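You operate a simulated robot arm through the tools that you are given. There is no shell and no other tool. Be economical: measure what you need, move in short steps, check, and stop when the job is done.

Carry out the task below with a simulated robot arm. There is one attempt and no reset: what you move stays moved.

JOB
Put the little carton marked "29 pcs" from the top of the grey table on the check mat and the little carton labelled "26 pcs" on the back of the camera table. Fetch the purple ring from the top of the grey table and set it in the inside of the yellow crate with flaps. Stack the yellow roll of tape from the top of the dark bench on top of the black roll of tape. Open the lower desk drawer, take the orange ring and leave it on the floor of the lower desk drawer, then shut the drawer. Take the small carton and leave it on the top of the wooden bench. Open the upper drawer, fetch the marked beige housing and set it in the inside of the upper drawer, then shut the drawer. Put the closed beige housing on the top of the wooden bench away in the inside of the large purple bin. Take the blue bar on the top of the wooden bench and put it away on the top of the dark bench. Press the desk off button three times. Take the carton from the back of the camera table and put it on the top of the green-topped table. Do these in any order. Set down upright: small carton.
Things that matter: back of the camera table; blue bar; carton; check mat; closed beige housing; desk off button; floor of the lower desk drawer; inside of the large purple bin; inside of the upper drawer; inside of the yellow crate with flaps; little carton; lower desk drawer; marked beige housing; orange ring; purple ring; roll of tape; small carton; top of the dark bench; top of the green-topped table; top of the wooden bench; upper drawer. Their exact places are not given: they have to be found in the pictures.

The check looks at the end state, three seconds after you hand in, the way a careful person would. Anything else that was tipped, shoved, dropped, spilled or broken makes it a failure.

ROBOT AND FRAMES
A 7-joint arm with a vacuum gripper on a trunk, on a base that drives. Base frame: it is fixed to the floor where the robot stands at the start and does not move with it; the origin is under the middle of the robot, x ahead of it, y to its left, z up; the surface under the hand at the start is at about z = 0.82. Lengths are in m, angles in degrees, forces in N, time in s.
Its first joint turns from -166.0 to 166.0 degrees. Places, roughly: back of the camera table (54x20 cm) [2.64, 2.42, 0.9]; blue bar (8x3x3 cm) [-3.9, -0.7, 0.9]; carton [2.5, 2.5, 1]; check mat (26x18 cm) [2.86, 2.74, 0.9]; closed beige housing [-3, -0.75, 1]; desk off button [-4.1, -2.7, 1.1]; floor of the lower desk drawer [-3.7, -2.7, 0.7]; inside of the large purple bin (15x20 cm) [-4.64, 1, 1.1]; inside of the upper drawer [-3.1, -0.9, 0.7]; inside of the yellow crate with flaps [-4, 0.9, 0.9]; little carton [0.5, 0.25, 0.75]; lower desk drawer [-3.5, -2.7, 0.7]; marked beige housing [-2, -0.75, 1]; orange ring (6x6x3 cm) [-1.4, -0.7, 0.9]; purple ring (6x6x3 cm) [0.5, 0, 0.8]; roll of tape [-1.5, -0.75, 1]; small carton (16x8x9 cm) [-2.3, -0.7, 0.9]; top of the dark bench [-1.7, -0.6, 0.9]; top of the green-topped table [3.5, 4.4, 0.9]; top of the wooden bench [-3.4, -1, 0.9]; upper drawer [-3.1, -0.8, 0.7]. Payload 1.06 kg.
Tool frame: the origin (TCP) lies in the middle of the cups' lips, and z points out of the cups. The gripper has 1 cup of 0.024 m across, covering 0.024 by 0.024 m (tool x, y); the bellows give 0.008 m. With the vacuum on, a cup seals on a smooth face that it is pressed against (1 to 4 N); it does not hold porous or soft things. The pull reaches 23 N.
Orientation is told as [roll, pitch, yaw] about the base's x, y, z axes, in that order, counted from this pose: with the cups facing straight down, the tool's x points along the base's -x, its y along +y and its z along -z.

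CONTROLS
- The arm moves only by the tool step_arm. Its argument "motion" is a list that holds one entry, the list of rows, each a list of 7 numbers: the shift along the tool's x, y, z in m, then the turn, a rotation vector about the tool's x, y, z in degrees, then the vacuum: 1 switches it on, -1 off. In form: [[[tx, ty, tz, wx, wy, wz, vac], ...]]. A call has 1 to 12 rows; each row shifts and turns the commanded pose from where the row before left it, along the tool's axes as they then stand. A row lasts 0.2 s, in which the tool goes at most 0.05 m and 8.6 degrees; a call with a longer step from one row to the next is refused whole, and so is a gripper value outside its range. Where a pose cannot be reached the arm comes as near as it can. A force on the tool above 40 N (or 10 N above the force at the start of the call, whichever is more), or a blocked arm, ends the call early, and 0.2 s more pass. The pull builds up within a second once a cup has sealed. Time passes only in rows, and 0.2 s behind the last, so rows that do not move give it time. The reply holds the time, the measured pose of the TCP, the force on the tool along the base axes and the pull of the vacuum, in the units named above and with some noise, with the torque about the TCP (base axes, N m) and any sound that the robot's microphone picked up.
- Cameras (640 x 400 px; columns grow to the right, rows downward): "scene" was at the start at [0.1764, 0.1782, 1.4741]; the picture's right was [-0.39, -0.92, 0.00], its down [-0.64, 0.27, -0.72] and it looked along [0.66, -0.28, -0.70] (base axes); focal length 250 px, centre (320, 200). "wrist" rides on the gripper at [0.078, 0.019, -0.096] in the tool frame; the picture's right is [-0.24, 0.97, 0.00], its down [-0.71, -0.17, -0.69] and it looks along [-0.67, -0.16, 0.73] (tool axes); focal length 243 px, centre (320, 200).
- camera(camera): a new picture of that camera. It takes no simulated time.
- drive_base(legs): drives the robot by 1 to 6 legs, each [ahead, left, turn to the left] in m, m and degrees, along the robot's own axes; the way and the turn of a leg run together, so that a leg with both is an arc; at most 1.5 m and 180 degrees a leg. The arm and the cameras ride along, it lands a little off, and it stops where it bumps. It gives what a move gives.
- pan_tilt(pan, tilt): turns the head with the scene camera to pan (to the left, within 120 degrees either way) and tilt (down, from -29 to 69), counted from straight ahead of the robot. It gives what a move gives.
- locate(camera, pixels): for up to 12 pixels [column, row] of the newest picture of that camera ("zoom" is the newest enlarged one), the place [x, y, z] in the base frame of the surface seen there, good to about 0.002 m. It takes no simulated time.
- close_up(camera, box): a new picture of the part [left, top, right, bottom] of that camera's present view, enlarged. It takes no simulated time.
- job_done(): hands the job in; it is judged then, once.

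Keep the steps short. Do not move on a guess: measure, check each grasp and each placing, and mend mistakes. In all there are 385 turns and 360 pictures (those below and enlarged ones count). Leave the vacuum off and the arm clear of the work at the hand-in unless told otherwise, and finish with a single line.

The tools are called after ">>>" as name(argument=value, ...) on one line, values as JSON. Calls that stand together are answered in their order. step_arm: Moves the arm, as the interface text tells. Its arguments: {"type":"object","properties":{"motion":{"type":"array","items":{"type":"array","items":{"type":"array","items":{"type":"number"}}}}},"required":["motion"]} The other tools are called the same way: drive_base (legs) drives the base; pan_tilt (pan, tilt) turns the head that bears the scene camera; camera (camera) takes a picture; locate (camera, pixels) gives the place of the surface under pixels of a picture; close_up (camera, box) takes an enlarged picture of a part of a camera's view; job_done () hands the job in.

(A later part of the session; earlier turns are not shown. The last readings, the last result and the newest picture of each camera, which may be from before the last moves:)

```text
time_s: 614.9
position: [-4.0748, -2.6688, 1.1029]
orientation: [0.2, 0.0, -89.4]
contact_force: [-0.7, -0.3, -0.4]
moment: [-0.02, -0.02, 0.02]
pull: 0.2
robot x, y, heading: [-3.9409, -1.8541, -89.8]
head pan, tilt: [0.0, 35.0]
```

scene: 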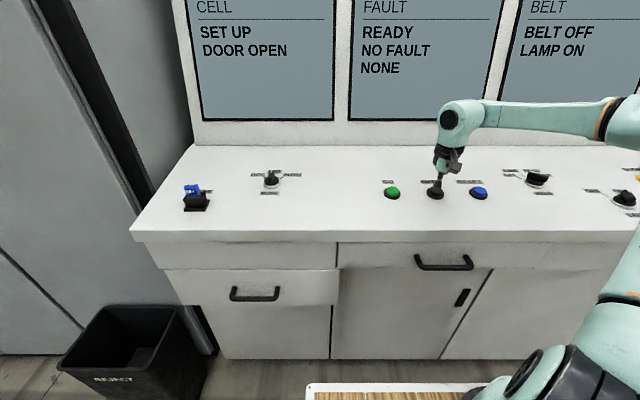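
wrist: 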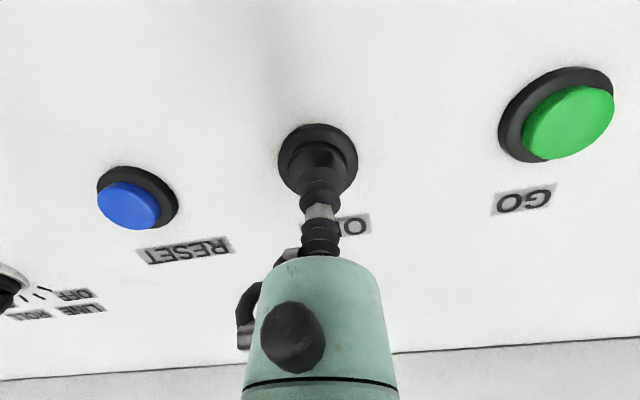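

Second click. Third press, then release and rise.

>>> step_arm(motion=[[[0, 0, 0.014, 0, 0, 0, -1], [0, 0, 0.005, 0, 0, 0, -1], [0, 0, 0.003, 0, 0, 0, -1], [0, 0, 0.002, 0, 0, 0, -1]]])

>>> step_arm(motion=[[[0, 0, -0.01, 0, 0, 0, -1], [0, 0, -0.03, 0, 0, 0, -1], [0, 0, -0.045, 0, 0, 0, -1], [0, 0, -0.045, 0, 0, 0, -1]]])

>>> camera(camera="scene")

```text
time_s: 615.9
position: [-4.0757, -2.668, 1.0772]
orientation: [0.2, 0.0, -89.3]
contact_force: [1.4, 1.0, 2.1]
moment: [-0.02, 0.04, -0.03]
pull: 0.1
robot x, y, heading: [-3.9483, -1.8546, -89.9]
head pan, tilt: [0.0, 35.0]
heard: click
```

```text
time_s: 616.9
position: [-4.0767, -2.668, 1.207]
orientation: [0.3, 0.0, -89.5]
contact_force: [-0.9, 0.5, 0.9]
moment: [-0.01, 0.0, -0.03]
pull: 0.0
robot x, y, heading: [-3.9486, -1.8563, -89.8]
head pan, tilt: [0.0, 35.0]
```

```text
215 pictures are left
```

scene: 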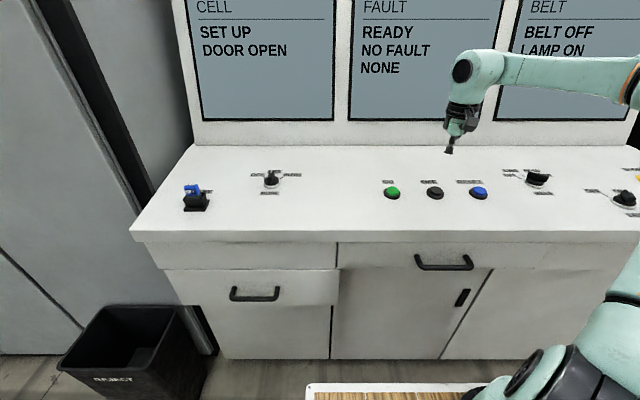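

Three clicks, done. Now the lower desk drawer (face y −2.543, handle z 0.797, centre x −3.53). Position the robot in front of it at y≈−1.69.

>>> step_arm(motion=[[[0.045, 0.01, 0, 0, 0, 0, -1], [0.045, 0.01, 0, 0, 0, 0, -1], [0.045, 0.02, 0, 0, 0, 0, -1], [0.045, 0.02, 0, 0, 0, 0, -1], [0, 0.045, 0, 0, 0, 0, -1], [0, 0.03, 0, 0, 0, 0, -1]]])

>>> drive_base(legs=[[0, 0.41, 0], [0.15, 0, 0]])

>>> pan_tilt(pan=118, tilt=45)

>>> camera(camera="scene")

```text
time_s: 618.3
position: [-3.9436, -2.4852, 1.2087]
orientation: [0.2, -0.1, -89.6]
contact_force: [-0.3, -0.1, -0.8]
moment: [0.0, 0.0, -0.02]
pull: 0.1
robot x, y, heading: [-3.9414, -1.8504, -89.8]
head pan, tilt: [0.0, 35.0]
```

```text
time_s: 621.8
position: [-3.5402, -2.6331, 1.2093]
orientation: [0.2, -0.1, -89.5]
contact_force: [-0.8, 0.2, 0.1]
moment: [0.0, 0.01, 0.0]
pull: 0.1
robot x, y, heading: [-3.5371, -2.0037, -90.0]
head pan, tilt: [0.0, 35.0]
```

```text
time_s: 623.7
position: [-3.5402, -2.6348, 1.2088]
orientation: [0.2, 0.0, -89.5]
contact_force: [-0.4, -0.5, 0.0]
moment: [-0.03, -0.03, 0.01]
pull: 0.1
robot x, y, heading: [-3.538, -2.0055, -90.0]
head pan, tilt: [118.0, 45.0]
```

```text
214 pictures are left
```

scene: 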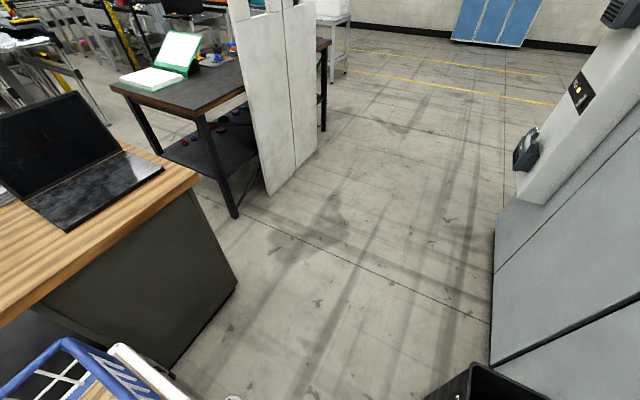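

I went ahead instead of back; no contact. Measure the bench's back edge relative to my rear.

>>> locate(camera="scene", pixels=[[190, 185], [100, 248], [30, 300], [170, 365], [235, 285], [65, 345], [115, 348], [150, 330]])

```text
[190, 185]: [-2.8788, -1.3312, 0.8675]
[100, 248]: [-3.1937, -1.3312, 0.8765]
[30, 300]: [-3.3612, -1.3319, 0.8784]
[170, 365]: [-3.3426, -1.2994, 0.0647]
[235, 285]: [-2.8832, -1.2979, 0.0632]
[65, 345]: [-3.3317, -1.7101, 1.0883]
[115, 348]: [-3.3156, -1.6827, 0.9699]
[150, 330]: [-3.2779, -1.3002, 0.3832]
```

Bench back edge y −1.331, my rear reaches 0.323. Back up to y≈−1.695, set the tool to y −2.44, tilt it forward.

>>> drive_base(legs=[[-0.31, 0, 0]])

>>> step_arm(motion=[[[-0.045, 0.01, 0, 0, 0, 0, -1], [-0.045, 0, 0, 0, 0, 0, -1], [-0.025, 0, 0, 0, -8.5, 0, -1], [0, 0, 0, 0, -8.5, 0, -1], [0, 0, 0, 0, -8.5, 0, -1], [0, 0, 0, 0, -8.5, 0, -1], [0, 0, 0, 0, -8.5, 0, -1], [0, 0, 0, 0, -8.5, 0, -1], [0, 0, 0, 0, -8.5, 0, -1], [0, 0, 0, 0, -8.5, 0, -1], [0, 0, 0, 0, -8.5, 0, -1], [0, 0, 0, 0, -8.5, 0, -1]]])

>>> pan_tilt(pan=20, tilt=45)

>>> camera(camera="scene")

```text
time_s: 625.8
position: [-3.542, -2.3255, 1.2093]
orientation: [0.1, 0.0, -89.8]
contact_force: [0.0, 0.5, 0.7]
moment: [-0.02, -0.02, 0.02]
pull: 0.1
robot x, y, heading: [-3.5401, -1.6953, -90.1]
head pan, tilt: [118.0, 45.0]
```

```text
time_s: 628.4
position: [-3.5342, -2.4404, 1.2099]
orientation: [2.5, -85.2, -92.1]
contact_force: [-0.2, 0.1, -0.6]
moment: [-0.02, 0.03, 0.02]
pull: 0.2
robot x, y, heading: [-3.5415, -1.6987, -90.1]
head pan, tilt: [118.0, 45.0]
```

```text
time_s: 630.1
position: [-3.5334, -2.4415, 1.2104]
orientation: [1.9, -85.0, -91.7]
contact_force: [-0.2, -0.6, 1.0]
moment: [-0.01, -0.01, 0.05]
pull: 0.0
robot x, y, heading: [-3.5363, -1.6937, -90.3]
head pan, tilt: [20.0, 45.0]
```

```text
213 pictures are left
```

scene: 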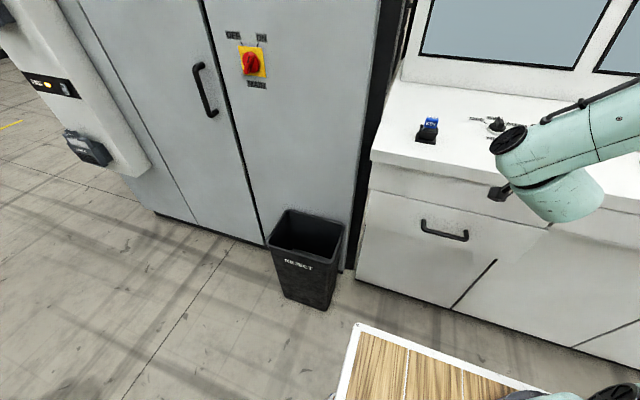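

Finish the tilt and lower to z≈0.845.

>>> step_arm(motion=[[[0, 0, 0, 0, -5, 0, -1], [0.046, 0, 0, 0, 0, 0, -1], [0.046, 0, 0, 0, 0, 0, -1], [0.046, 0, 0, 0, 0, 0, -1], [0.046, 0, 0, 0, 0, 0, -1], [0.046, 0, 0, 0, 0, 0, -1], [0.046, 0, 0, 0, 0, 0, -1], [0.046, 0, 0, 0, 0, 0, -1], [0.043, 0, 0, 0, 0, 0, -1]]])

>>> camera(camera="scene")

>>> camera(camera="wrist")

```text
time_s: 632.1
position: [-3.5291, -2.4398, 0.8434]
orientation: [122.7, -89.8, 147.5]
contact_force: [-0.6, 0.5, 0.0]
moment: [0.02, 0.01, 0.01]
pull: 0.1
robot x, y, heading: [-3.5405, -1.695, -90.1]
head pan, tilt: [20.0, 45.0]
```

```text
212 pictures are left
```

scene: 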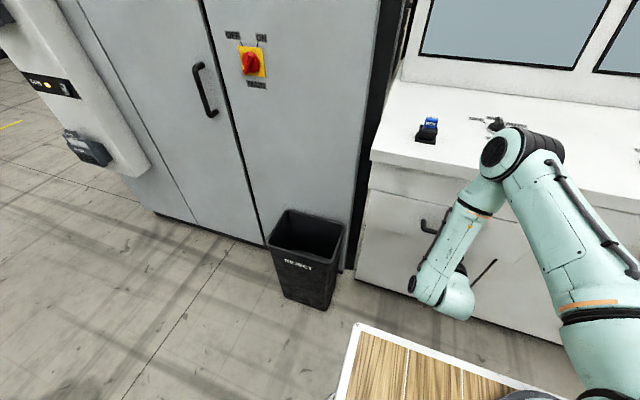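

```text
211 pictures are left
```

wrist: 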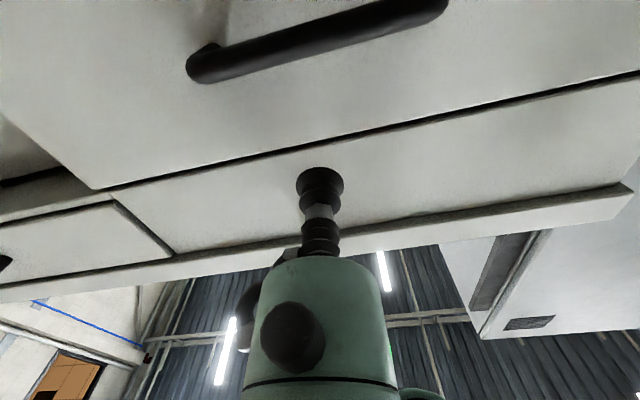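

>>> locate(camera="wrist", pixels=[[330, 142], [330, 152], [320, 60], [325, 110], [330, 130], [95, 185], [600, 80], [250, 75]])

```text
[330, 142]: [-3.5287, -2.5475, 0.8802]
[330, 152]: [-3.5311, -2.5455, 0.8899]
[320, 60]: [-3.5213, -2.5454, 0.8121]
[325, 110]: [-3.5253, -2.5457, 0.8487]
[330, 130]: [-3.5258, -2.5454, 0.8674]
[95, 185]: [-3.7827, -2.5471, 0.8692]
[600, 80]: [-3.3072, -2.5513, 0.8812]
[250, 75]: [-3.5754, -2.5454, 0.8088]
```

Seam at z 0.88, so z 0.843 is on the lower drawer, above its handle. Advance and seal.

>>> step_arm(motion=[[[0, 0, 0.045, 0, 0, 0, -1], [0, 0, 0.045, 0, 0, 0, 1], [0, 0, 0.01, 0, 0, 0, 1], [0, 0, 0.006, 0, 0, 0, 1], [0, 0, 0.003, 0, 0, 0, 1], [0, 0, 0, 0, 0, 0, 1], [0, 0, 0, 0, 0, 0, 1], [0, 0, 0, 0, 0, 0, 1], [0, 0, 0, 0, 0, 0, 1]]])

```text
time_s: 634.1
position: [-3.5298, -2.5502, 0.8436]
orientation: [119.2, -89.8, 151.2]
contact_force: [7.5, 7.7, 3.7]
moment: [0.02, -0.03, -0.08]
pull: 22.9
robot x, y, heading: [-3.5413, -1.6938, -90.1]
head pan, tilt: [20.0, 45.0]
```

Sealed. Pull slowly.

>>> step_arm(motion=[[[0, 0, -0.01, 0, 0, 0, 1], [0, 0, -0.015, 0, 0, 0, 1], [0, 0, -0.02, 0, 0, 0, 1], [0, 0, -0.02, 0, 0, 0, 1], [0, 0, -0.02, 0, 0, 0, 1], [0, 0, -0.02, 0, 0, 0, 1], [0, 0, 0, 0, 0, 0, 1]]])

>>> camera(camera="scene")

```text
time_s: 635.8
position: [-3.5342, -2.4446, 0.8432]
orientation: [106.4, -89.9, 163.9]
contact_force: [-0.5, 1.9, 0.5]
moment: [-0.01, 0.2, -0.01]
pull: 23.1
robot x, y, heading: [-3.5408, -1.693, -90.2]
head pan, tilt: [20.0, 45.0]
```

```text
210 pictures are left
```

scene: 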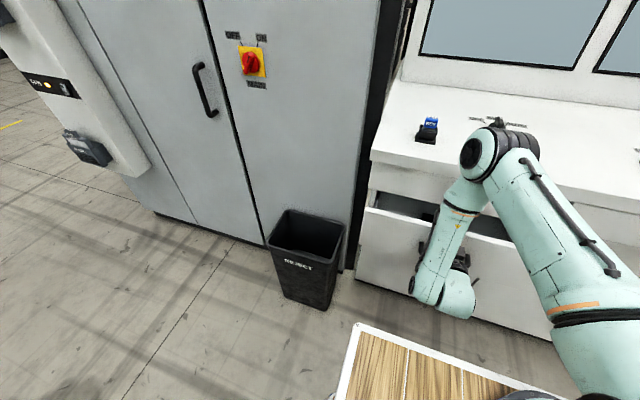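

Opening well (0.105 m). Pull a bit further.

>>> step_arm(motion=[[[0, 0, -0.015, 0, 0, 0, 1], [0, 0, -0.02, 0, 0, 0, 1], [0, 0, -0.02, 0, 0, 0, 1], [0, 0, -0.015, 0, 0, 0, 1], [0, 0, 0, 0, 0, 0, 1]]])

>>> camera(camera="scene")

```text
time_s: 637.0
position: [-3.5331, -2.3735, 0.8441]
orientation: [98.7, -89.8, 171.5]
contact_force: [6.8, 0.6, -6.5]
moment: [0.01, -0.04, -0.03]
pull: 23.1
robot x, y, heading: [-3.5386, -1.6939, -90.3]
head pan, tilt: [20.0, 45.0]
```

```text
209 pictures are left
```

scene: 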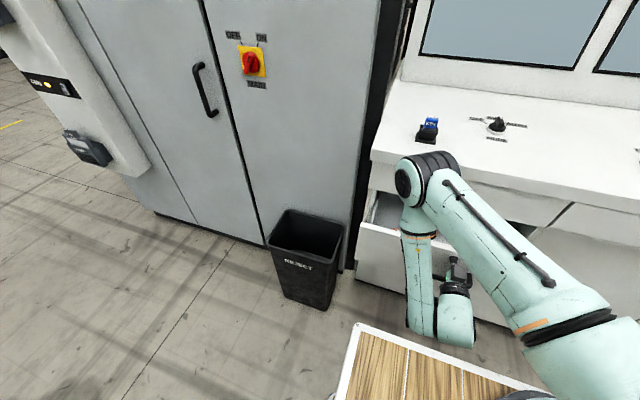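

About 0.175 m open. Release, retreat a little and raise.

>>> step_arm(motion=[[[0, 0, 0, 0, 0, 0, -1], [0, 0, 0, 0, 0, 0, -1], [0, 0, 0, 0, 0, 0, -1], [0, 0, 0, 0, 0, 0, -1], [0, 0, -0.01, 0, 0, 0, -1], [0, 0, -0.008, 0, 0, 0, -1], [-0.04, 0, 0, 0, 0, 0, -1], [-0.045, 0, 0, 0, 0, 0, -1], [-0.045, 0, 0, 0, 0, 0, -1], [-0.045, 0, 0, 0, 0, 0, -1], [-0.045, 0, 0, 0, 0, 0, -1], [-0.045, 0, 0, 0, 0, 0, -1]]])

>>> camera(camera="scene")

```text
time_s: 639.5
position: [-3.5322, -2.3553, 1.0078]
orientation: [110.7, -89.7, 159.6]
contact_force: [0.2, 0.1, 0.4]
moment: [-0.04, 0.01, -0.01]
pull: 0.1
out of reach, approached as far as the arm can: row 10, 11, 12
robot x, y, heading: [-3.5381, -1.6945, -90.0]
head pan, tilt: [20.0, 45.0]
```

```text
208 pictures are left
```

scene: 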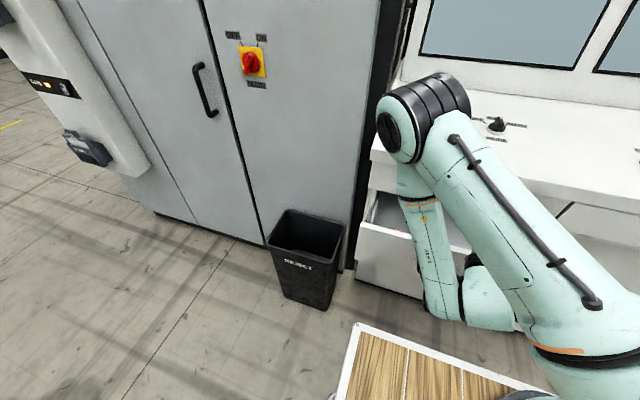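

Out of reach upward here; move forward above the drawer front and continue up.

>>> step_arm(motion=[[[0, 0, 0.03, 0, 0, 0, -1], [-0.02, 0, 0.03, 0, 0, 0, -1], [-0.035, 0, 0.02, 0, 0, 0, -1], [-0.045, 0, 0, 0, 0, 0, -1], [-0.045, 0, 0, 0, 0, 0, -1], [-0.045, 0, 0, 0, 0, 0, -1], [-0.03, 0, 0, 0, 0, 0, -1]]])

>>> step_arm(motion=[[[0, 0, 0, 0, 8.5, 0, -1], [0, 0, 0, 0, 8.5, 0, -1], [0, 0, 0, 0, 8.5, 0, -1], [0, 0, 0, 0, 8.5, 0, -1], [0, 0, 0, 0, 8.5, 0, -1], [0, 0, 0, 0, 8.5, 0, -1], [0, 0, 0, 0, 8.5, 0, -1], [0, 0, 0, 0, 8.5, 0, -1], [0, 0, 0, 0, 8.5, 0, -1], [0, 0, 0, 0, 8.5, 0, -1], [0, 0, 0, 0, 5, 0, -1]]])

>>> camera(camera="scene")

```text
time_s: 641.1
position: [-3.5303, -2.435, 1.2264]
orientation: [97.2, -89.9, 173.2]
contact_force: [0.8, 0.0, -0.5]
moment: [-0.03, 0.01, 0.01]
pull: 0.0
robot x, y, heading: [-3.5386, -1.6958, -90.4]
head pan, tilt: [20.0, 45.0]
```

```text
time_s: 643.5
position: [-3.5266, -2.4234, 1.2198]
orientation: [-0.6, -5.7, -90.4]
contact_force: [0.3, -0.7, 1.2]
moment: [-0.02, 0.01, 0.0]
pull: 0.1
out of reach, approached as far as the arm can: row 5, 6
robot x, y, heading: [-3.5421, -1.6918, -90.3]
head pan, tilt: [20.0, 45.0]
```

```text
207 pictures are left
```

scene: 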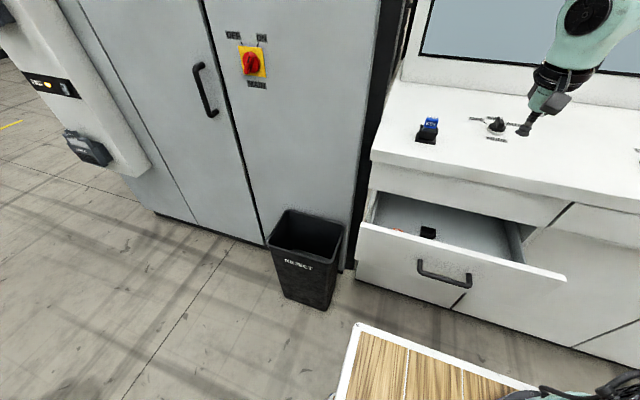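

Drawer is open; it already holds things at (396,229) and (428,233). Zoom and measure the free floor.

>>> step_arm(motion=[[[0, 0, 0, -0.6, 5.7, 0, -1], [0, 0, 0, 0, 0, 0, -1]]])

>>> close_up(camera="scene", box=[350, 180, 570, 310])

>>> locate(camera="scene", pixels=[[396, 229], [428, 231], [460, 235], [490, 245], [450, 225], [362, 226], [560, 278], [470, 255], [480, 225], [515, 240]])

```text
time_s: 644.1
position: [-3.5268, -2.4242, 1.2189]
orientation: [0.0, 0.0, -90.4]
contact_force: [0.9, 0.0, 0.3]
moment: [-0.01, 0.0, 0.05]
pull: 0.1
robot x, y, heading: [-3.5365, -1.6928, -90.1]
head pan, tilt: [20.0, 45.0]
```

```text
2.91 times, centred on (460, 245) of scene
```

zoom: 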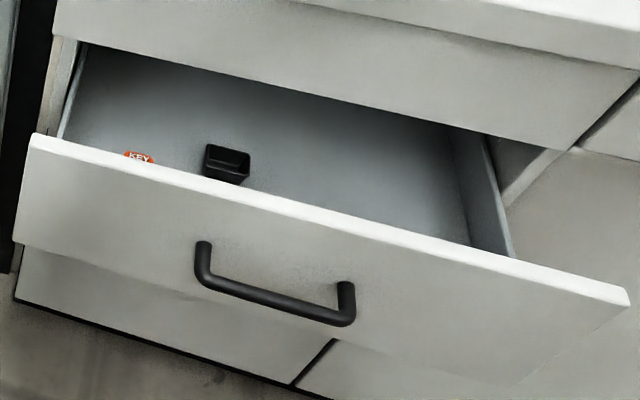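

```text
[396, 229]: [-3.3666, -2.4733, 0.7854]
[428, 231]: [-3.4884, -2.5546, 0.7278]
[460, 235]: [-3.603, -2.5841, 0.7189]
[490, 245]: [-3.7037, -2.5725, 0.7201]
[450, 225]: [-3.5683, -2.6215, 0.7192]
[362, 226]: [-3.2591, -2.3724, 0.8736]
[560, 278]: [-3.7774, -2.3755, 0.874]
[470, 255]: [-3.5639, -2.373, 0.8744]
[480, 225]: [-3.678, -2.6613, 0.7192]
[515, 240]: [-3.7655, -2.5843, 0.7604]
```

Floor z 0.72, free area around (−3.64, −2.47). Now fetch the orange ring: retract the arm, drive east and around to the dark bench.

>>> step_arm(motion=[[[0.045, 0, 0, 0, 0, 0, -1], [0.045, 0, 0, 0, 0, 0, -1], [0.045, 0, 0, 0, 0, 0, -1], [0.03, 0, 0, 0, 0, 0, -1]]])

>>> drive_base(legs=[[0.04, 1.1, 0], [0, 1.1, 0], [0, 1.0, 0], [-1.1, 0, 0], [-1.1, 0, 0]])

```text
time_s: 645.1
position: [-3.5242, -2.26, 1.2182]
orientation: [-0.1, 0.1, -90.5]
contact_force: [0.1, 0.7, -0.4]
moment: [0.03, -0.04, 0.0]
pull: 0.1
robot x, y, heading: [-3.5428, -1.697, -90.3]
head pan, tilt: [20.0, 45.0]
```

```text
time_s: 671.3
position: [-0.3371, -0.0666, 1.2171]
orientation: [0.0, 0.0, -88.9]
contact_force: [0.0, 0.0, 0.8]
moment: [0.0, 0.0, -0.01]
pull: 0.1
robot x, y, heading: [-0.3697, 0.4942, -88.5]
head pan, tilt: [20.0, 45.0]
```

>>> drive_base(legs=[[0, -1.0, -1.5], [0.26, 0, 0]])

>>> pan_tilt(pan=0, tilt=50)

>>> camera(camera="scene")

```text
time_s: 678.0
position: [-1.3621, -0.3342, 1.2193]
orientation: [0.0, 0.1, -91.1]
contact_force: [-0.3, -0.3, -0.6]
moment: [0.0, 0.03, 0.01]
pull: 0.0
robot x, y, heading: [-1.3713, 0.2296, -90.9]
head pan, tilt: [20.0, 45.0]
```

```text
time_s: 678.8
position: [-1.3618, -0.3355, 1.2184]
orientation: [0.0, 0.0, -91.1]
contact_force: [0.1, 0.3, 0.8]
moment: [0.0, -0.02, -0.01]
pull: 0.1
robot x, y, heading: [-1.3689, 0.2271, -90.8]
head pan, tilt: [0.0, 50.0]
```

```text
205 pictures are left
```

scene: 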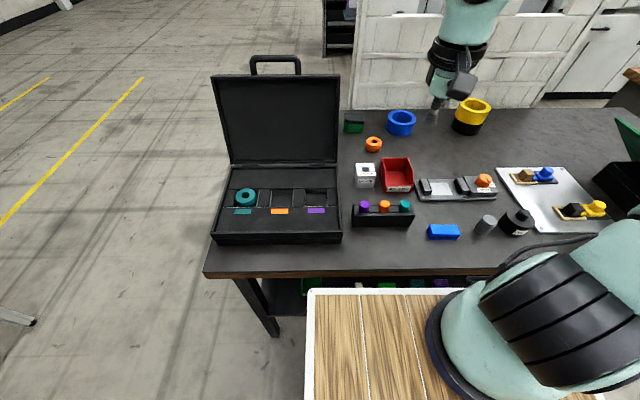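

>>> close_up(camera="scene", box=[354, 130, 394, 158])

```text
14.29 times, centred on (374, 144) of scene
```

zoom: 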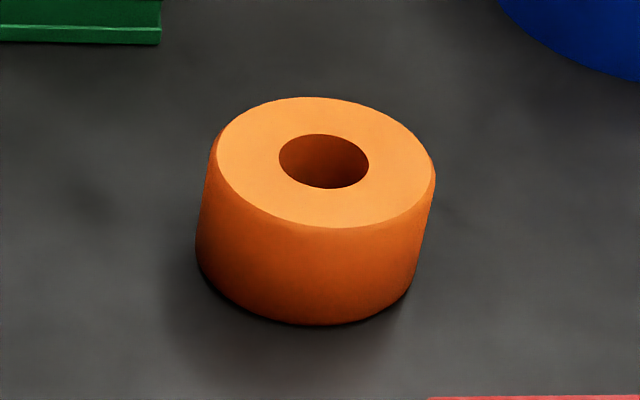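

>>> locate(camera="zoom", pixels=[[222, 150], [428, 170], [310, 101], [340, 224], [260, 115], [390, 210], [260, 205], [395, 125]])

```text
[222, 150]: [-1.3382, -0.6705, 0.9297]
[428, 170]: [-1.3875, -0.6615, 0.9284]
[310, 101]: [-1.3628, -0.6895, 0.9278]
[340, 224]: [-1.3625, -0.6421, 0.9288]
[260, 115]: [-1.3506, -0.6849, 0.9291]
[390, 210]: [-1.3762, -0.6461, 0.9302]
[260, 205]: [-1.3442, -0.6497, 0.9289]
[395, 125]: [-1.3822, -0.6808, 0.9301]
```

Ring centre (−1.363, −0.666), z 0.929. Move over and lower.

>>> step_arm(motion=[[[-0.0472, 0.0007, 0, 0, 0, 0, -1], [-0.0472, 0.0007, 0, 0, 0, 0, -1], [-0.0472, 0.0007, 0, 0, 0, 0, -1], [-0.0472, 0.0007, 0, 0, 0, 0, -1], [-0.0472, 0.0007, 0, 0, 0, 0, -1], [-0.0472, 0.0007, 0, 0, 0, 0, -1], [-0.0472, 0.0007, 0, 0, 0, 0, -1], [0, 0, 0.048, 0, 0, 0, -1], [0, 0, 0.048, 0, 0, 0, -1], [0, 0, 0.048, 0, 0, 0, -1], [0, 0, 0.048, 0, 0, 0, -1], [0, 0, 0.048, 0, 0, 0, -1]]])

>>> camera(camera="wrist")

```text
time_s: 681.4
position: [-1.363, -0.6629, 0.9773]
orientation: [0.1, 0.0, -91.1]
contact_force: [0.5, -0.6, -0.3]
moment: [-0.03, 0.0, 0.0]
pull: 0.0
robot x, y, heading: [-1.3733, 0.2313, -90.8]
head pan, tilt: [0.0, 50.0]
```

```text
203 pictures are left
```

wrist: 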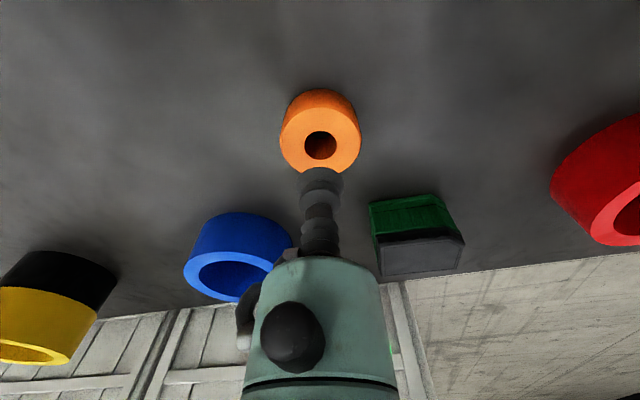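

Aligned; shift 3 mm and press at the ring's centre.

>>> step_arm(motion=[[[-0.003, 0, 0.03, 0, 0, 0, 1], [0, 0, 0.012, 0, 0, 0, 1], [0, 0, 0.006, 0, 0, 0, 1], [0, 0, 0.003, 0, 0, 0, 1], [0, 0, 0, 0, 0, 0, 1], [0, 0, 0, 0, 0, 0, 1], [0, 0, 0, 0, 0, 0, 1], [0, 0, 0, 0, 0, 0, 1]]])

```text
time_s: 683.2
position: [-1.3634, -0.6674, 0.9267]
orientation: [0.1, 0.1, -91.1]
contact_force: [0.4, -4.7, 10.2]
moment: [0.02, -0.02, 0.0]
pull: 22.8
robot x, y, heading: [-1.369, 0.2269, -91.1]
head pan, tilt: [0.0, 50.0]
```

Held. Lift, retract, and drive back to the desk.

>>> step_arm(motion=[[[0, 0, -0.03, 0, 0, 0, 1], [0, 0, -0.048, 0, 0, 0, 1], [0, 0, -0.048, 0, 0, 0, 1], [0, 0, -0.048, 0, 0, 0, 1], [0, 0, -0.048, 0, 0, 0, 1], [0, 0, -0.048, 0, 0, 0, 1], [0, 0, -0.025, 0, 0, 0, 1], [0.048, 0, 0, 0, 0, 0, 1], [0.048, 0, 0, 0, 0, 0, 1], [0.048, 0, 0, 0, 0, 0, 1], [0.048, 0, 0, 0, 0, 0, 1], [0.048, 0, 0, 0, 0, 0, 1]]])

>>> drive_base(legs=[[-0.27, 0, 1], [0, 1.03, 0], [1.1, 0, 0], [1.12, 0, 0], [0, -1.0, 0]])

```text
time_s: 685.8
position: [-1.3553, -0.4285, 1.2222]
orientation: [0.1, 0.0, -91.2]
contact_force: [0.1, -0.8, -1.5]
moment: [0.03, 0.0, -0.02]
pull: 23.2
robot x, y, heading: [-1.3739, 0.2299, -90.8]
head pan, tilt: [0.0, 50.0]
```

```text
time_s: 708.0
position: [-1.4131, -2.3709, 1.2254]
orientation: [0.0, 0.1, -91.7]
contact_force: [0.0, 0.4, -1.2]
moment: [-0.01, 0.0, -0.02]
pull: 22.8
robot x, y, heading: [-1.418, -1.714, -91.3]
head pan, tilt: [0.0, 50.0]
```

>>> step_arm(motion=[[[0.045, 0, 0, 0, 0, 0, 1], [0.04, 0, 0, 0, 0, 0, 1]]])

>>> drive_base(legs=[[0.04, -0.7, 1.5], [0, -0.7, 0], [0, -0.7, 0]])

>>> pan_tilt(pan=15, tilt=48)

>>> camera(camera="scene")

```text
time_s: 708.5
position: [-1.4082, -2.2853, 1.2242]
orientation: [0.0, 0.0, -91.9]
contact_force: [-0.3, 0.0, -2.6]
moment: [0.02, 0.03, -0.03]
pull: 23.0
robot x, y, heading: [-1.4228, -1.7133, -91.5]
head pan, tilt: [0.0, 50.0]
```

```text
time_s: 719.2
position: [-3.4796, -2.3234, 1.225]
orientation: [-0.1, 0.0, -89.9]
contact_force: [0.2, 0.2, -1.8]
moment: [-0.04, -0.01, -0.01]
pull: 22.8
robot x, y, heading: [-3.5103, -1.7526, -89.5]
head pan, tilt: [0.0, 50.0]
```

```text
time_s: 720.0
position: [-3.4783, -2.324, 1.2245]
orientation: [0.0, 0.1, -89.8]
contact_force: [0.1, 0.7, -1.5]
moment: [0.0, 0.0, 0.01]
pull: 22.9
robot x, y, heading: [-3.5105, -1.7506, -89.4]
head pan, tilt: [15.0, 48.0]
```

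```text
202 pictures are left
```

scene: 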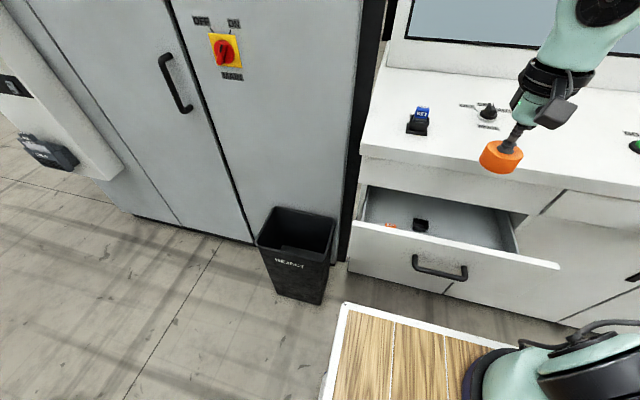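

Turn the tool by 90° (camera along the drawer's length), then move over (−3.64, −2.46).

>>> step_arm(motion=[[[0, 0, 0, 0, 0, 8.5, 1], [0, 0, 0, 0, 0, 8.5, 1], [0, 0, 0, 0, 0, 8.5, 1], [0, 0, 0, 0, 0, 8.5, 1], [0, 0, 0, 0, 0, 8.5, 1], [0, 0, 0, 0, 0, 8.5, 1], [0, 0, 0, 0, 0, 8.5, 1], [0, 0, 0, 0, 0, 8.5, 1], [0, 0, 0, 0, 0, 8.5, 1], [0, 0, 0, 0, 0, 8.5, 1], [0, 0, 0, 0, 0, 5, 1]]])

>>> step_arm(motion=[[[-0.036, 0.03, 0, 0, 0, 0, 1], [-0.036, 0.03, 0, 0, 0, 0, 1], [-0.036, 0.03, 0, 0, 0, 0, 1], [-0.036, 0.03, 0, 0, 0, 0, 1], [-0.018, 0.014, 0, 0, 0, 0, 1], [0, 0, 0.045, 0, 0, 0, 1], [0, 0, 0.045, 0, 0, 0, 1], [0, 0, 0.045, 0, 0, 0, 1]]])

>>> camera(camera="scene")

>>> camera(camera="wrist")

```text
time_s: 722.4
position: [-3.4791, -2.3228, 1.2247]
orientation: [0.0, -0.1, -179.9]
contact_force: [-0.4, 0.2, -1.2]
moment: [0.04, 0.01, 0.04]
pull: 22.8
robot x, y, heading: [-3.5076, -1.75, -89.4]
head pan, tilt: [15.0, 48.0]
```

```text
time_s: 724.2
position: [-3.64, -2.4564, 1.0878]
orientation: [0.0, 0.0, -179.7]
contact_force: [0.4, 0.2, -1.1]
moment: [0.02, -0.02, 0.01]
pull: 22.4
robot x, y, heading: [-3.5119, -1.7447, -89.4]
head pan, tilt: [15.0, 48.0]
```

```text
201 pictures are left
```

scene: 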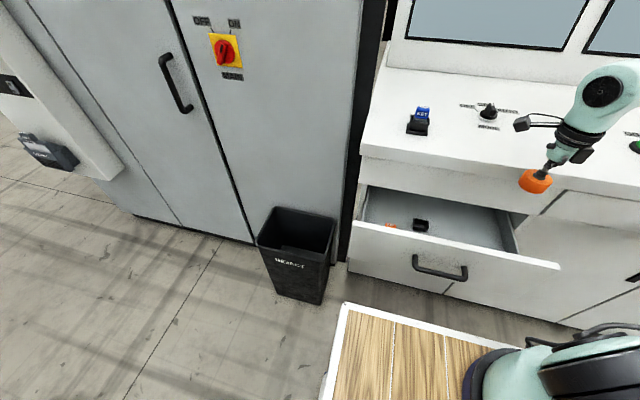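

```text
200 pictures are left
```

wrist: 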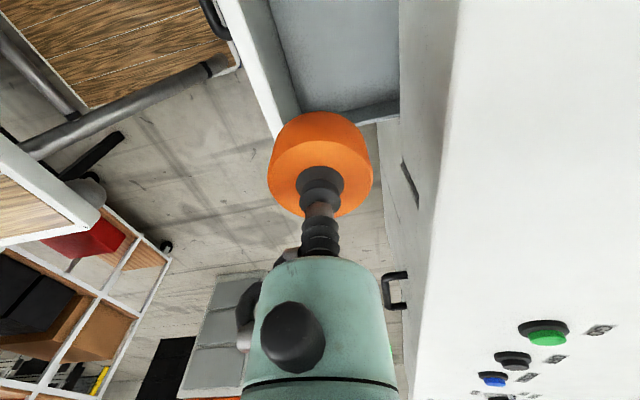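

Clear. Shift 3 cm toward the drawer's middle and lower to ~0.775.

>>> step_arm(motion=[[[0.03, 0, 0, 0, 0, 0, 1], [0, 0, 0.045, 0, 0, 0, 1], [0, 0, 0.045, 0, 0, 0, 1], [0, 0, 0.045, 0, 0, 0, 1], [0, 0, 0.045, 0, 0, 0, 1]]])

>>> camera(camera="scene")

>>> camera(camera="wrist")

```text
time_s: 725.4
position: [-3.6087, -2.4602, 0.9072]
orientation: [0.1, 0.0, -179.8]
contact_force: [0.5, 1.0, -1.4]
moment: [-0.05, 0.01, 0.01]
pull: 23.1
robot x, y, heading: [-3.5069, -1.7527, -89.4]
head pan, tilt: [15.0, 48.0]
```

```text
199 pictures are left
```

scene: 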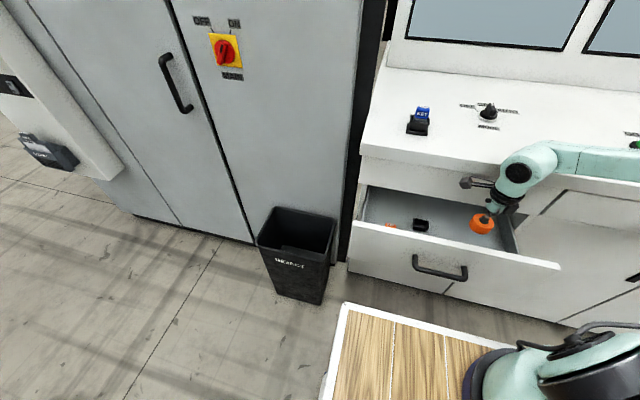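

```text
198 pictures are left
```

wrist: 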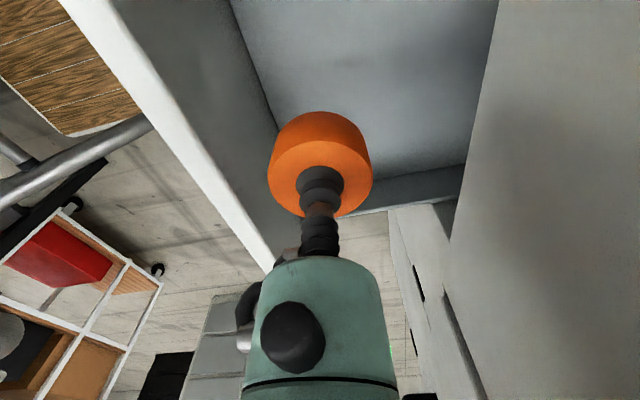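

>>> step_arm(motion=[[[0, -0.006, 0.03, 0, 0, 0, 1], [0, 0, 0.04, 0, 0, 0, 1], [0, 0, 0.03, 0, 0, 0, 1]]])

>>> close_up(camera="scene", box=[400, 120, 600, 280])

>>> camera(camera="wrist")

```text
time_s: 726.2
position: [-3.6082, -2.4457, 0.8123]
orientation: [0.2, 0.1, -179.7]
contact_force: [-0.2, -1.2, -2.1]
moment: [-0.01, 0.02, -0.02]
pull: 23.2
robot x, y, heading: [-3.5086, -1.7467, -89.2]
head pan, tilt: [15.0, 48.0]
```

```text
2.50 times, centred on (500, 200) of scene
```

zoom: 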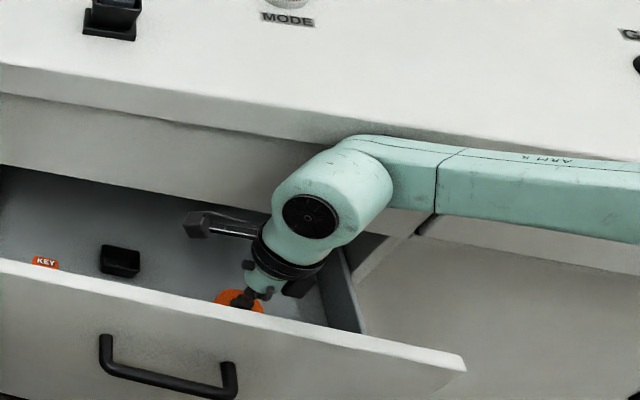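

```text
196 pictures are left
```

wrist: 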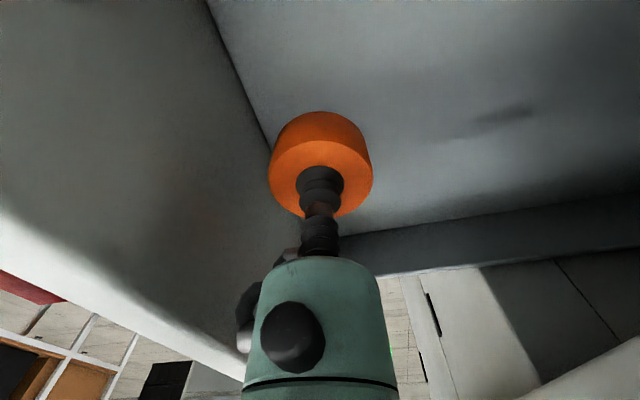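

Check the clearance between the forearm and the desk's edge.

>>> locate(camera="zoom", pixels=[[370, 145], [420, 150], [520, 165], [330, 170], [300, 130], [450, 142], [330, 240]])

```text
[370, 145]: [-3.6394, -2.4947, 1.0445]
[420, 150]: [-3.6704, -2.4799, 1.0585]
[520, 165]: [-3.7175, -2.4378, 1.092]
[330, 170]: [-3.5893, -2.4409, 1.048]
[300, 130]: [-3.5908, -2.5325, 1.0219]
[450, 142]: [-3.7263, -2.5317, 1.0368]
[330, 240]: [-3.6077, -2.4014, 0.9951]
```

About 3 cm clearance. Lower the last 5.7 cm gently.

>>> step_arm(motion=[[[0, 0, 0.03, 0, 0, 0, 1], [0, 0, 0.02, 0, 0, 0, 1], [0, 0, 0.006, 0, 0, 0, 1], [0, 0, 0.003, 0, 0, 0, 1], [0, 0, 0.002, 0, 0, 0, 1], [0, 0, 0, 0, 0, 0, 1]]])

```text
time_s: 727.6
position: [-3.6095, -2.4535, 0.75]
orientation: [0.1, 0.0, -179.8]
contact_force: [3.6, -2.3, 12.1]
moment: [0.03, 0.03, -0.04]
pull: 23.3
robot x, y, heading: [-3.5088, -1.7523, -89.7]
head pan, tilt: [15.0, 48.0]
```

Contact with the drawer floor. Release and rise straight up.

>>> step_arm(motion=[[[0, 0, -0.002, 0, 0, 0, -1], [0, 0, 0, 0, 0, 0, -1], [0, 0, 0, 0, 0, 0, -1], [0, 0, 0, 0, 0, 0, -1], [0, 0, -0.01, 0, 0, 0, -1], [0, 0, -0.04, 0, 0, 0, -1], [0, 0, -0.045, 0, 0, 0, -1], [0, 0, -0.045, 0, 0, 0, -1], [0, 0, -0.045, 0, 0, 0, -1], [0, 0, -0.045, 0, 0, 0, -1], [0, 0, -0.045, 0, 0, 0, -1], [0, 0, -0.045, 0, 0, 0, -1]]])

>>> step_arm(motion=[[[0, 0, -0.045, 0, 0, 0, -1], [0, 0, -0.045, 0, 0, 0, -1], [0, 0, -0.03, 0, 0, 0, -1], [0.03, 0, 0, 0, 0, -8.5, -1], [0.02, 0, 0, 0, 0, -8.5, -1], [0, 0, 0, 0, 0, -8.5, -1], [0, 0, 0, 0, 0, -8.5, -1], [0, 0, 0, 0, 0, -8.5, -1], [0, 0, 0, 0, 0, -8.5, -1], [0, 0, 0, 0, 0, -8.5, -1], [0, 0, 0, 0, 0, -8.5, -1], [0, 0, 0, 0, 0, -8.5, -1]]])

>>> camera(camera="scene")

>>> close_up(camera="scene", box=[340, 170, 580, 320])

```text
time_s: 730.2
position: [-3.6075, -2.4494, 1.0686]
orientation: [0.0, 0.0, -179.9]
contact_force: [0.0, -0.1, -1.1]
moment: [0.01, -0.04, 0.0]
pull: 0.0
robot x, y, heading: [-3.5072, -1.7499, -89.4]
head pan, tilt: [15.0, 48.0]
```

```text
time_s: 732.8
position: [-3.5599, -2.448, 1.1905]
orientation: [0.0, -0.1, -103.1]
contact_force: [-0.7, -0.2, -0.1]
moment: [-0.01, 0.02, 0.0]
pull: 0.1
robot x, y, heading: [-3.5087, -1.7495, -89.3]
head pan, tilt: [15.0, 48.0]
```

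```text
195 pictures are left
```

scene: 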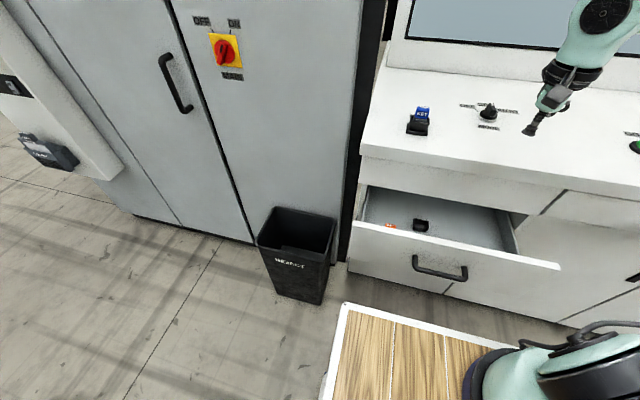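

```text
2.67 times, centred on (460, 245) of scene
```

zoom: 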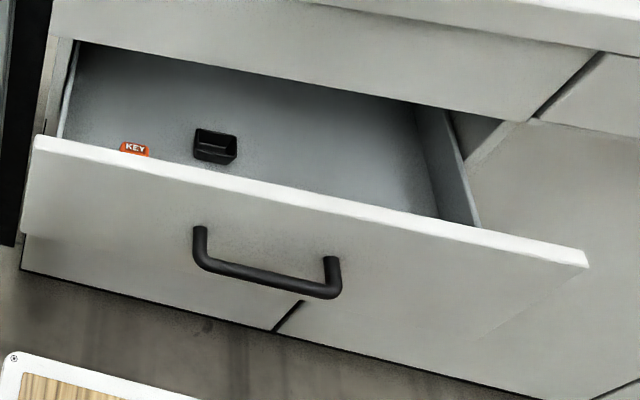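

The ring is hidden behind the drawer front from here; check with the wrist camera.

>>> camera(camera="wrist")

```text
193 pictures are left
```

wrist: 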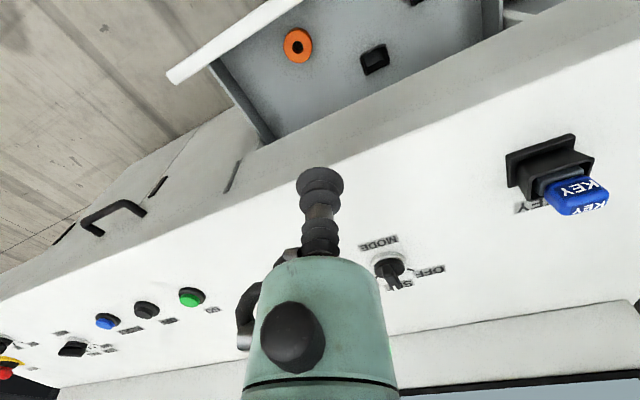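

The ring lies flat in the drawer. Now shut it: back up a little, orient the tool sideways and tilt it 40° toward the drawer.

>>> drive_base(legs=[[-0.055, 0, 0]])

>>> step_arm(motion=[[[0, 0, 0, 0, 0, 8.5, -1], [0, 0, 0, 0, 0, 8.5, -1], [0, 0, 0, 0, 0, 8.5, -1], [0, 0, 0, 0, 0, 8.5, -1], [0, 0, 0, 0, 0, 8.5, -1], [0, 0, 0, 0, 0, 8.5, -1], [0, 0, 0, 0, 0, 8.5, -1], [0, 0, 0, 0, 0, 8.5, -1], [0, 0, 0, 0, 0, 8.5, -1]]])

>>> step_arm(motion=[[[0.03, 0, 0, -8, 0, 0, -1], [0, 0, 0, -8, 0, 0, -1], [0, 0, 0, -8, 0, 0, -1], [0, 0, 0, -8, 0, 0, -1], [0, 0, 0, -8, 0, 0, -1], [0, 0, 0, 0, 0, 0, -1]]])

```text
time_s: 733.7
position: [-3.561, -2.3943, 1.1912]
orientation: [-0.1, 0.0, -103.2]
contact_force: [-0.4, 0.0, 0.5]
moment: [-0.02, -0.01, -0.02]
pull: 0.0
robot x, y, heading: [-3.508, -1.6948, -89.5]
head pan, tilt: [15.0, 48.0]
```

```text
time_s: 735.7
position: [-3.5592, -2.3953, 1.1917]
orientation: [0.0, 0.0, -179.8]
contact_force: [0.0, 0.7, 0.1]
moment: [-0.01, -0.01, 0.02]
pull: 0.1
robot x, y, heading: [-3.5092, -1.6956, -89.5]
head pan, tilt: [15.0, 48.0]
```

```text
time_s: 737.1
position: [-3.5289, -2.3949, 1.19]
orientation: [40.2, 0.0, -179.7]
contact_force: [0.3, 0.5, -1.5]
moment: [0.0, -0.01, 0.0]
pull: 0.1
robot x, y, heading: [-3.5081, -1.6988, -89.3]
head pan, tilt: [15.0, 48.0]
```

Move back 6 cm and lower to z≈0.845 in front of the drawer face.

>>> step_arm(motion=[[[0, -0.023, -0.0193, 0, 0, 0, -1], [0, -0.023, -0.0193, 0, 0, 0, -1], [0, -0.0277, 0.033, 0, 0, 0, -1], [0, -0.0277, 0.033, 0, 0, 0, -1], [0, -0.0277, 0.033, 0, 0, 0, -1], [0, -0.0277, 0.033, 0, 0, 0, -1], [0, -0.0277, 0.033, 0, 0, 0, -1], [0, -0.0277, 0.033, 0, 0, 0, -1]]])

>>> camera(camera="scene")

>>> camera(camera="wrist")

```text
time_s: 738.9
position: [-3.5382, -2.3125, 1.1024]
orientation: [37.5, -0.6, 179.3]
contact_force: [0.0, -0.3, 0.1]
moment: [-0.03, 0.03, -0.03]
pull: 0.0
out of reach, approached as far as the arm can: row 4, 5, 6, 7, 8
robot x, y, heading: [-3.5111, -1.6937, -89.4]
head pan, tilt: [15.0, 48.0]
```

```text
192 pictures are left
```

scene: 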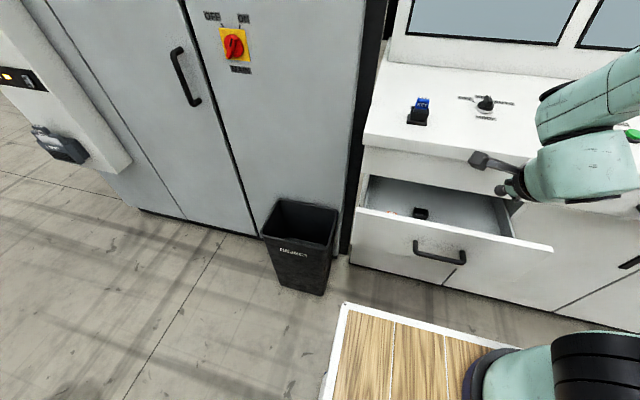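

```text
191 pictures are left
```

wrist: 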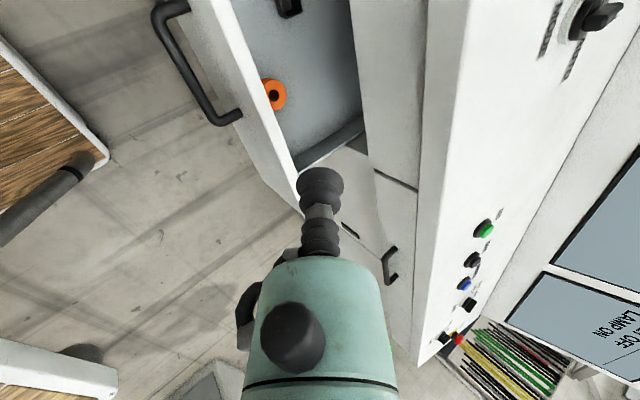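

Too close to the robot for this pose. Shift the base 0.42 left so the arm reaches diagonally.

>>> drive_base(legs=[[0, 0.42, 0]])

>>> step_arm(motion=[[[-0.047, 0, 0, 0, 0, 0, -1], [-0.047, 0, 0, 0, 0, 0, -1], [-0.047, 0, 0, 0, 0, 0, -1], [-0.047, 0, 0, 0, 0, 0, -1], [-0.047, 0, 0, 0, 0, 0, -1], [-0.047, 0, 0, 0, 0, 0, -1], [-0.047, 0, 0, 0, 0, 0, -1], [-0.047, 0, 0, 0, 0, 0, -1], [-0.034, 0, 0, 0, 0, 0, -1]]])

>>> camera(camera="scene")

```text
time_s: 741.5
position: [-3.1114, -2.3091, 1.1034]
orientation: [37.4, -0.6, 179.5]
contact_force: [0.1, -1.0, 0.1]
moment: [0.0, -0.02, -0.02]
pull: 0.0
robot x, y, heading: [-3.0815, -1.6942, -89.3]
head pan, tilt: [15.0, 48.0]
```

```text
time_s: 743.5
position: [-3.5239, -2.3057, 1.1077]
orientation: [37.5, -0.6, 179.5]
contact_force: [0.1, 0.1, 0.3]
moment: [0.01, 0.01, 0.01]
pull: 0.1
robot x, y, heading: [-3.0826, -1.6874, -89.2]
head pan, tilt: [15.0, 48.0]
```

```text
190 pictures are left
```

scene: 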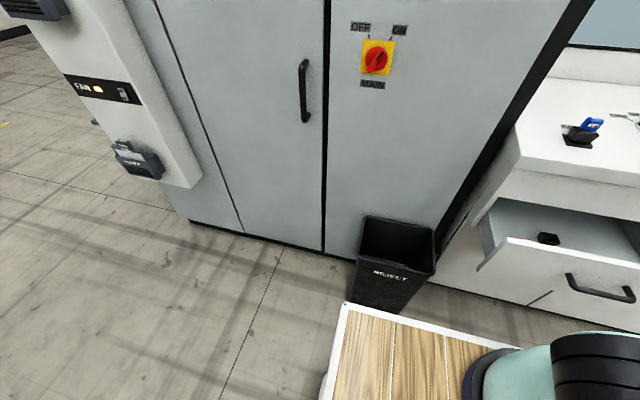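

Now lower to z≈0.845.

>>> pan_tilt(pan=-25, tilt=45)

>>> step_arm(motion=[[[0, -0.0267, 0.0347, 0, 0, 0, -1], [0, -0.0267, 0.0347, 0, 0, 0, -1], [0, -0.0267, 0.0347, 0, 0, 0, -1], [0, -0.0267, 0.0347, 0, 0, 0, -1], [0, -0.0267, 0.0347, 0, 0, 0, -1], [0, -0.0267, 0.0347, 0, 0, 0, -1]]])

>>> camera(camera="scene")

>>> camera(camera="wrist")

```text
time_s: 744.6
position: [-3.5242, -2.3047, 1.1069]
orientation: [37.6, -0.6, 179.5]
contact_force: [-0.4, -0.6, 0.0]
moment: [-0.02, -0.01, -0.01]
pull: 0.0
robot x, y, heading: [-3.0867, -1.6935, -89.4]
head pan, tilt: [-25.0, 45.0]
```

```text
time_s: 746.0
position: [-3.5249, -2.3069, 0.8457]
orientation: [37.5, -0.8, 179.5]
contact_force: [0.7, 0.5, 0.2]
moment: [-0.01, 0.01, -0.01]
pull: 0.0
robot x, y, heading: [-3.0836, -1.6915, -89.3]
head pan, tilt: [-25.0, 45.0]
```

```text
189 pictures are left
```

scene: 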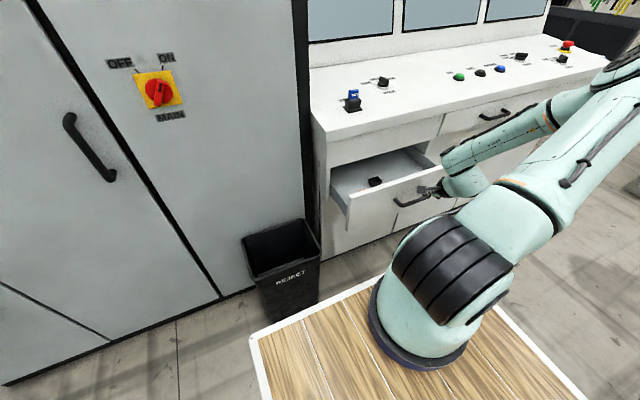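

```text
188 pictures are left
```

wrist: 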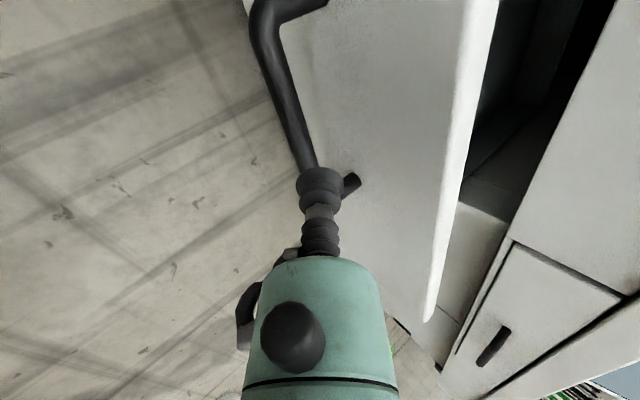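

Tip is just above the handle, in front of the face. Push toward the desk slowly.

>>> step_arm(motion=[[[0, 0.0143, 0.011, 0, 0, 0, -1], [0, 0.0143, 0.011, 0, 0, 0, -1], [0, 0.0143, 0.011, 0, 0, 0, -1], [0, 0.0119, 0.0091, 0, 0, 0, -1], [0, 0.0119, 0.0091, 0, 0, 0, -1], [0, 0.0119, 0.0091, 0, 0, 0, -1], [0, 0.0119, 0.0091, 0, 0, 0, -1], [0, 0.0119, 0.0091, 0, 0, 0, -1], [0, 0.0119, 0.0091, 0, 0, 0, -1]]])

>>> camera(camera="scene")

```text
time_s: 748.0
position: [-3.5251, -2.4468, 0.8452]
orientation: [37.5, -0.6, 179.5]
contact_force: [0.1, 0.1, -0.9]
moment: [-0.01, -0.02, 0.03]
pull: 0.1
robot x, y, heading: [-3.0839, -1.6881, -89.4]
head pan, tilt: [-25.0, 45.0]
```

```text
187 pictures are left
```

scene: 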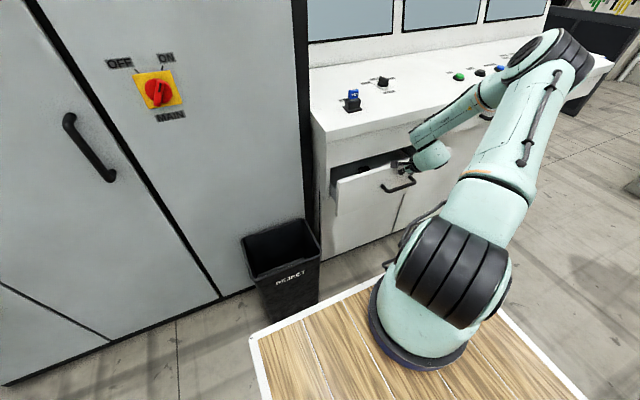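

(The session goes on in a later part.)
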